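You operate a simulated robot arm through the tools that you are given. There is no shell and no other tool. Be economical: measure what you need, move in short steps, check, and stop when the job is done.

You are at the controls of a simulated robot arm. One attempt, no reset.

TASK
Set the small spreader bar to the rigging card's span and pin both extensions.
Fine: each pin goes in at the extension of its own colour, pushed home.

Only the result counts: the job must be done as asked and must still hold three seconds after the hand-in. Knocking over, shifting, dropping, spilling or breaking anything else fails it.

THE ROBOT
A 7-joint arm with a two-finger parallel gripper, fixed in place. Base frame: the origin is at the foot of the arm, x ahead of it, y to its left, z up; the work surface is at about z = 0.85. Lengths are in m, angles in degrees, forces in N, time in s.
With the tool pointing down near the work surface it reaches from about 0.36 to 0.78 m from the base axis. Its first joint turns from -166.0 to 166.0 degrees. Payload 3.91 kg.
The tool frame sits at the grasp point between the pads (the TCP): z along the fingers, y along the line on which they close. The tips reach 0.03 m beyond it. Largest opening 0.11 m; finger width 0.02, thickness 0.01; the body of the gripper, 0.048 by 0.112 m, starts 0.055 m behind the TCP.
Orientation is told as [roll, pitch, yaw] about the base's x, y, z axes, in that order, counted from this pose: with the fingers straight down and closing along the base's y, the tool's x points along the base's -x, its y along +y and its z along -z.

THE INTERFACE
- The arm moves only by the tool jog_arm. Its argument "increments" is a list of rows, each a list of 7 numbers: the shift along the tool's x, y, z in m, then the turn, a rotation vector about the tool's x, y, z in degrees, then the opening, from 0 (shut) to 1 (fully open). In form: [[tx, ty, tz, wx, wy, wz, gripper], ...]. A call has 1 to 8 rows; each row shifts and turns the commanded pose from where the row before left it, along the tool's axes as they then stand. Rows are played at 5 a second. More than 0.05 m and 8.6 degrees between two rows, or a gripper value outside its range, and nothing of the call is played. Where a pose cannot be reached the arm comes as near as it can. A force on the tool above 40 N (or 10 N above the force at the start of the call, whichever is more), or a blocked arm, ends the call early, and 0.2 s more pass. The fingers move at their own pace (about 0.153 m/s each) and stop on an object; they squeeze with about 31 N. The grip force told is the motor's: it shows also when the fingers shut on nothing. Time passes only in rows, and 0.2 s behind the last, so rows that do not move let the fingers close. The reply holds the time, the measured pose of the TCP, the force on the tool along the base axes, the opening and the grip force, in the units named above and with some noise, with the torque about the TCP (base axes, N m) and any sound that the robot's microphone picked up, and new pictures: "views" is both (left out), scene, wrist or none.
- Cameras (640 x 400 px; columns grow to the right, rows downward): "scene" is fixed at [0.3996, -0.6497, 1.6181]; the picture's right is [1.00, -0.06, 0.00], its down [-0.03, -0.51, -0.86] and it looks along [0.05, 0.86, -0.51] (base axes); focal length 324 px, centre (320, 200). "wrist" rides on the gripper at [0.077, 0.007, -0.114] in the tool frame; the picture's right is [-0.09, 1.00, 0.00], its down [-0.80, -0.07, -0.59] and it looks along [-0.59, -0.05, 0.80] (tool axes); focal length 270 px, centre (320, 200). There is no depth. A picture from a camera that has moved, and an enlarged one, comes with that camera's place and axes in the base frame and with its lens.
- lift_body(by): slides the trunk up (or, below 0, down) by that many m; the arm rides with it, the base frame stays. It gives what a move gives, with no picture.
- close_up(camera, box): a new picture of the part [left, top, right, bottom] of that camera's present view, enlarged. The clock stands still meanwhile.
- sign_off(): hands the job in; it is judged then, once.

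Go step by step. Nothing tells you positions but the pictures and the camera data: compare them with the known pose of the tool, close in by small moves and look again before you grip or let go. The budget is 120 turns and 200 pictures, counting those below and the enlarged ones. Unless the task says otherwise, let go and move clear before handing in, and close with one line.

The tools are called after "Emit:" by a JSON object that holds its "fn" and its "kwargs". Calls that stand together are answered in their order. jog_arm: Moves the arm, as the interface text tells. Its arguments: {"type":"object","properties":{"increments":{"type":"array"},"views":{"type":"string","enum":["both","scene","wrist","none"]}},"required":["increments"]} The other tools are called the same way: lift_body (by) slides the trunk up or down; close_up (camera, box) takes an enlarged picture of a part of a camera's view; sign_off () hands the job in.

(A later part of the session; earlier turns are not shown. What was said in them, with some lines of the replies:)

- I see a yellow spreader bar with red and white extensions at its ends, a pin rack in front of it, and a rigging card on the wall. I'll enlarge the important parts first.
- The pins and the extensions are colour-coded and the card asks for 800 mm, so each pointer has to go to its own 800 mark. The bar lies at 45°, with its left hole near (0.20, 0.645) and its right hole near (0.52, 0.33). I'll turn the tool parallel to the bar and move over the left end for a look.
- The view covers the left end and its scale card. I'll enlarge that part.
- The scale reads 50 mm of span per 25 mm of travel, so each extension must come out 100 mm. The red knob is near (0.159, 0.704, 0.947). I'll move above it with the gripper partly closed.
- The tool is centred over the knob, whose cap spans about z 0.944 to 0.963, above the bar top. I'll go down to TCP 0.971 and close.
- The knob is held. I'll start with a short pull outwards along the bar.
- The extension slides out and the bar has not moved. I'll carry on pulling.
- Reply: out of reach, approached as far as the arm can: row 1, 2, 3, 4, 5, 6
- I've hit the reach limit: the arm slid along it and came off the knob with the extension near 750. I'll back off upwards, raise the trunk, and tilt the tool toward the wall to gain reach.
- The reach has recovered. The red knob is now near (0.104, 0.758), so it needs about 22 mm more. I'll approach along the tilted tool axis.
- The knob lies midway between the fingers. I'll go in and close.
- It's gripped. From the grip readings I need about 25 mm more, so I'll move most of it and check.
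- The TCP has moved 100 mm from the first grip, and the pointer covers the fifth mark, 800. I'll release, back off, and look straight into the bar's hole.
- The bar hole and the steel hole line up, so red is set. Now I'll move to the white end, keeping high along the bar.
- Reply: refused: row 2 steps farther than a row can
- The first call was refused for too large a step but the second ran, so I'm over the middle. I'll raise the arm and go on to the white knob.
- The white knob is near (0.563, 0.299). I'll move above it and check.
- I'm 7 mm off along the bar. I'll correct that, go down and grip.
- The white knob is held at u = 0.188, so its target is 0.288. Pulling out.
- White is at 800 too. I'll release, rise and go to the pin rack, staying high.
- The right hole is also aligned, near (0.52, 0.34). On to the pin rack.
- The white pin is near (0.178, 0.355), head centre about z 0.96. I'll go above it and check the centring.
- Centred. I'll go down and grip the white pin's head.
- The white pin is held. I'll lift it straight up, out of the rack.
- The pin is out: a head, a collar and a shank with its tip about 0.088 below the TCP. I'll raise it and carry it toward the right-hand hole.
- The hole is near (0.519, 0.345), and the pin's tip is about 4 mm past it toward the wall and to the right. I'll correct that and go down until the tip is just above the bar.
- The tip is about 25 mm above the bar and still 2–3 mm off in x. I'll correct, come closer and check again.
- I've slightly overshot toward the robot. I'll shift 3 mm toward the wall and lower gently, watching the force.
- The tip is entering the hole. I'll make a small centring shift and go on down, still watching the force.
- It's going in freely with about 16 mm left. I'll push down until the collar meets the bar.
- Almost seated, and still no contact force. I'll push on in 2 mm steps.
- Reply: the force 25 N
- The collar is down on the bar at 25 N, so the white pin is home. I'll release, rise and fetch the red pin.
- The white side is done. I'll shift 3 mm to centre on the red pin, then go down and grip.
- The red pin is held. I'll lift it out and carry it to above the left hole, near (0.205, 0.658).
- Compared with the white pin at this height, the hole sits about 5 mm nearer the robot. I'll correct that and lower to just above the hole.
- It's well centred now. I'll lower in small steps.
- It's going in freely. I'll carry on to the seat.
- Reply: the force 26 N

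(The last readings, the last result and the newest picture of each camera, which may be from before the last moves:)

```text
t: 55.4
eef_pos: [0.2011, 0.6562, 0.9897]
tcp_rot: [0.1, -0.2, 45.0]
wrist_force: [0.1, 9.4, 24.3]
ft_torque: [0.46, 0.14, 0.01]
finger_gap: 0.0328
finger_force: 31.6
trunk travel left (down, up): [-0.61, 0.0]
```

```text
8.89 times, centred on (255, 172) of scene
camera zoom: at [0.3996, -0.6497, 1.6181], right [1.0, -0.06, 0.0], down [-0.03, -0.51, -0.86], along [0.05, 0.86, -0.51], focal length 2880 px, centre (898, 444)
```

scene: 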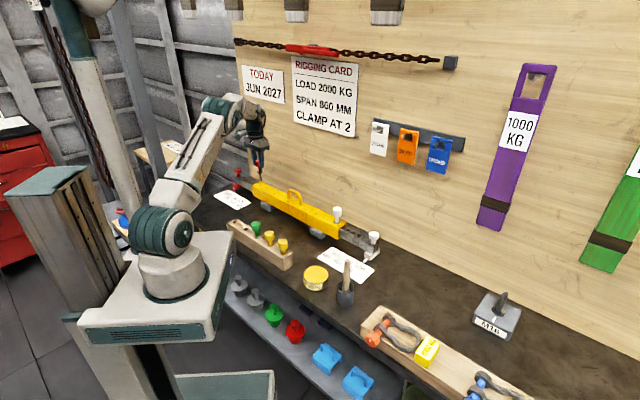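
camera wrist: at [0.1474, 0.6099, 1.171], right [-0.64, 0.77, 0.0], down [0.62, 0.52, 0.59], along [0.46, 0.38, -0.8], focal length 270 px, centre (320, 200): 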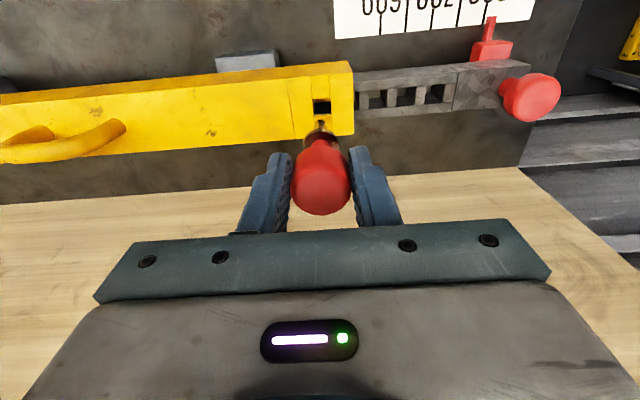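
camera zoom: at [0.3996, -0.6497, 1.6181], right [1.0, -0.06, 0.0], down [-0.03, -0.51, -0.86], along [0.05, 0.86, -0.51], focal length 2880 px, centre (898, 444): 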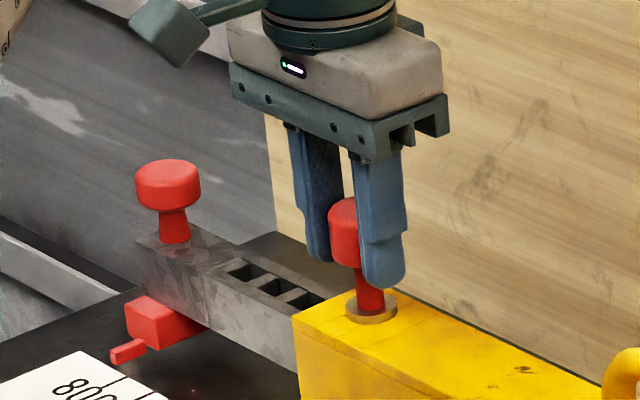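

The collar is seated at 24 N. I'll release, move clear, and check everything.

Emit:
{"fn": "jog_arm", "kwargs": {"increments": [[0, 0, -0.003, 0, 0, 0, 0.1], [0, 0, 0, 0, 0, 0, 0.46], [0, 0, 0, 0, 0, 0, 0.46], [0, 0, -0.03, 0, 0, 0, 0.46], [0, 0, -0.04, 0, 0, 0, 0.46], [0.03, 0, -0.02, 0, 0, 0, 0.46], [0.04, 0, 0, 0, 0, 0, 0.46], [0.03, 0, 0, 0, 0, 0, 0.46]]}}

Emit:
{"fn": "close_up", "kwargs": {"camera": "scene", "box": [225, 150, 305, 210]}}

Emit:
{"fn": "close_up", "kwargs": {"camera": "scene", "box": [310, 190, 390, 260]}}

Emit:
{"fn": "close_up", "kwargs": {"camera": "wrist", "box": [260, 40, 560, 230]}}

```text
t: 57.2
eef_pos: [0.1305, 0.5841, 1.083]
tcp_rot: [-0.1, 0.0, 45.0]
wrist_force: [-0.2, 1.0, -0.5]
ft_torque: [-0.03, -0.01, 0.01]
finger_gap: 0.0506
finger_force: 0.0
trunk travel left (down, up): [-0.61, 0.0]
camera wrist: at [0.0715, 0.5358, 1.1958], right [-0.64, 0.77, 0.0], down [0.62, 0.52, 0.59], along [0.46, 0.38, -0.8], focal length 270 px, centre (320, 200)
```

scene: 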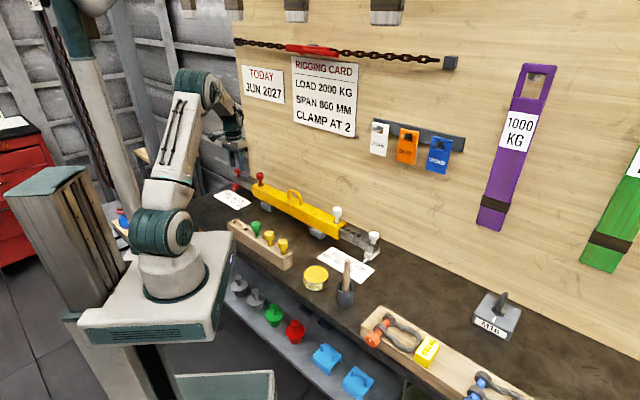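
wrist: 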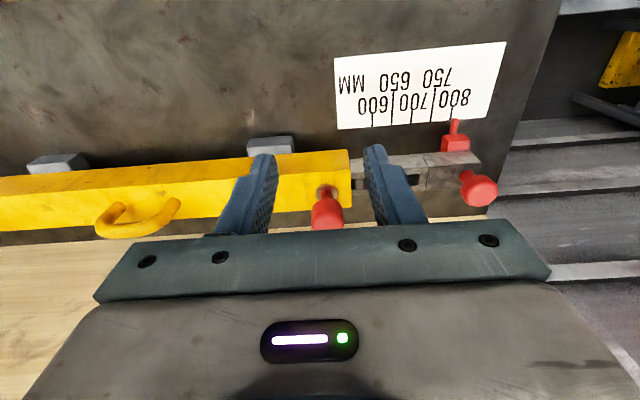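

```text
6.67 times, centred on (265, 180) of scene
camera zoom: at [0.3996, -0.6497, 1.6181], right [1.0, -0.06, 0.0], down [-0.03, -0.51, -0.86], along [0.05, 0.86, -0.51], focal length 2160 px, centre (687, 333)
```

zoom: 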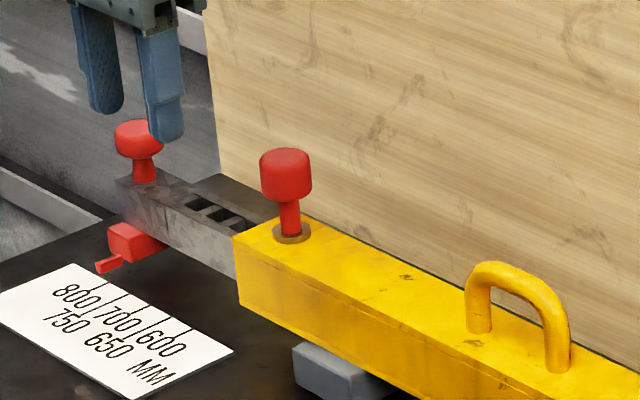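

```text
5.71 times, centred on (350, 225) of scene
camera zoom: at [0.3996, -0.6497, 1.6181], right [1.0, -0.06, 0.0], down [-0.03, -0.51, -0.86], along [0.05, 0.86, -0.51], focal length 1852 px, centre (149, 57)
```

zoom: 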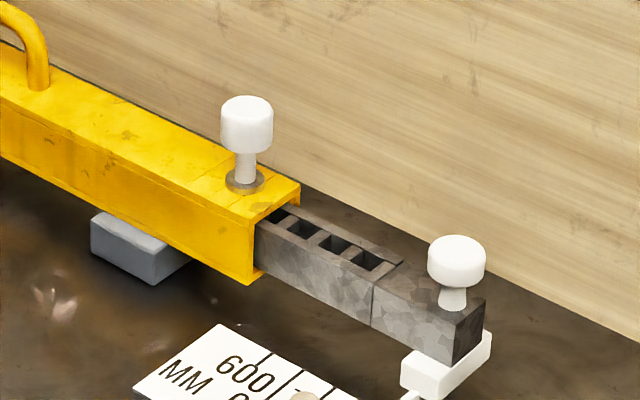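

```text
2.11 times, centred on (410, 135) of wrist
camera zoom: at [0.0715, 0.5358, 1.1958], right [-0.64, 0.77, 0.0], down [0.62, 0.52, 0.59], along [0.46, 0.38, -0.8], focal length 569 px, centre (130, 337)
```

zoom: 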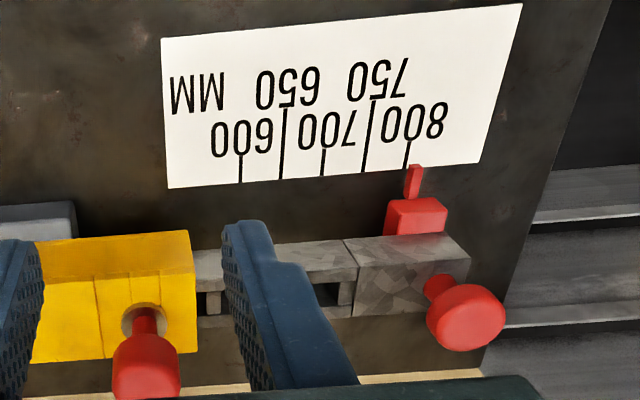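

Both extensions stand at 800, each pin sits in its own colour's end with the collar flush, nothing else has moved, and the arm is clear. I'll hand it in.

Emit:
{"fn": "sign_off", "kwargs": {}}

```text
The job is handed in.
```

I set the spreader bar to the card's 800 mm span: both extensions are at their 800 marks. The red pin is home at the red end and the white pin at the white end. The job is handed in.
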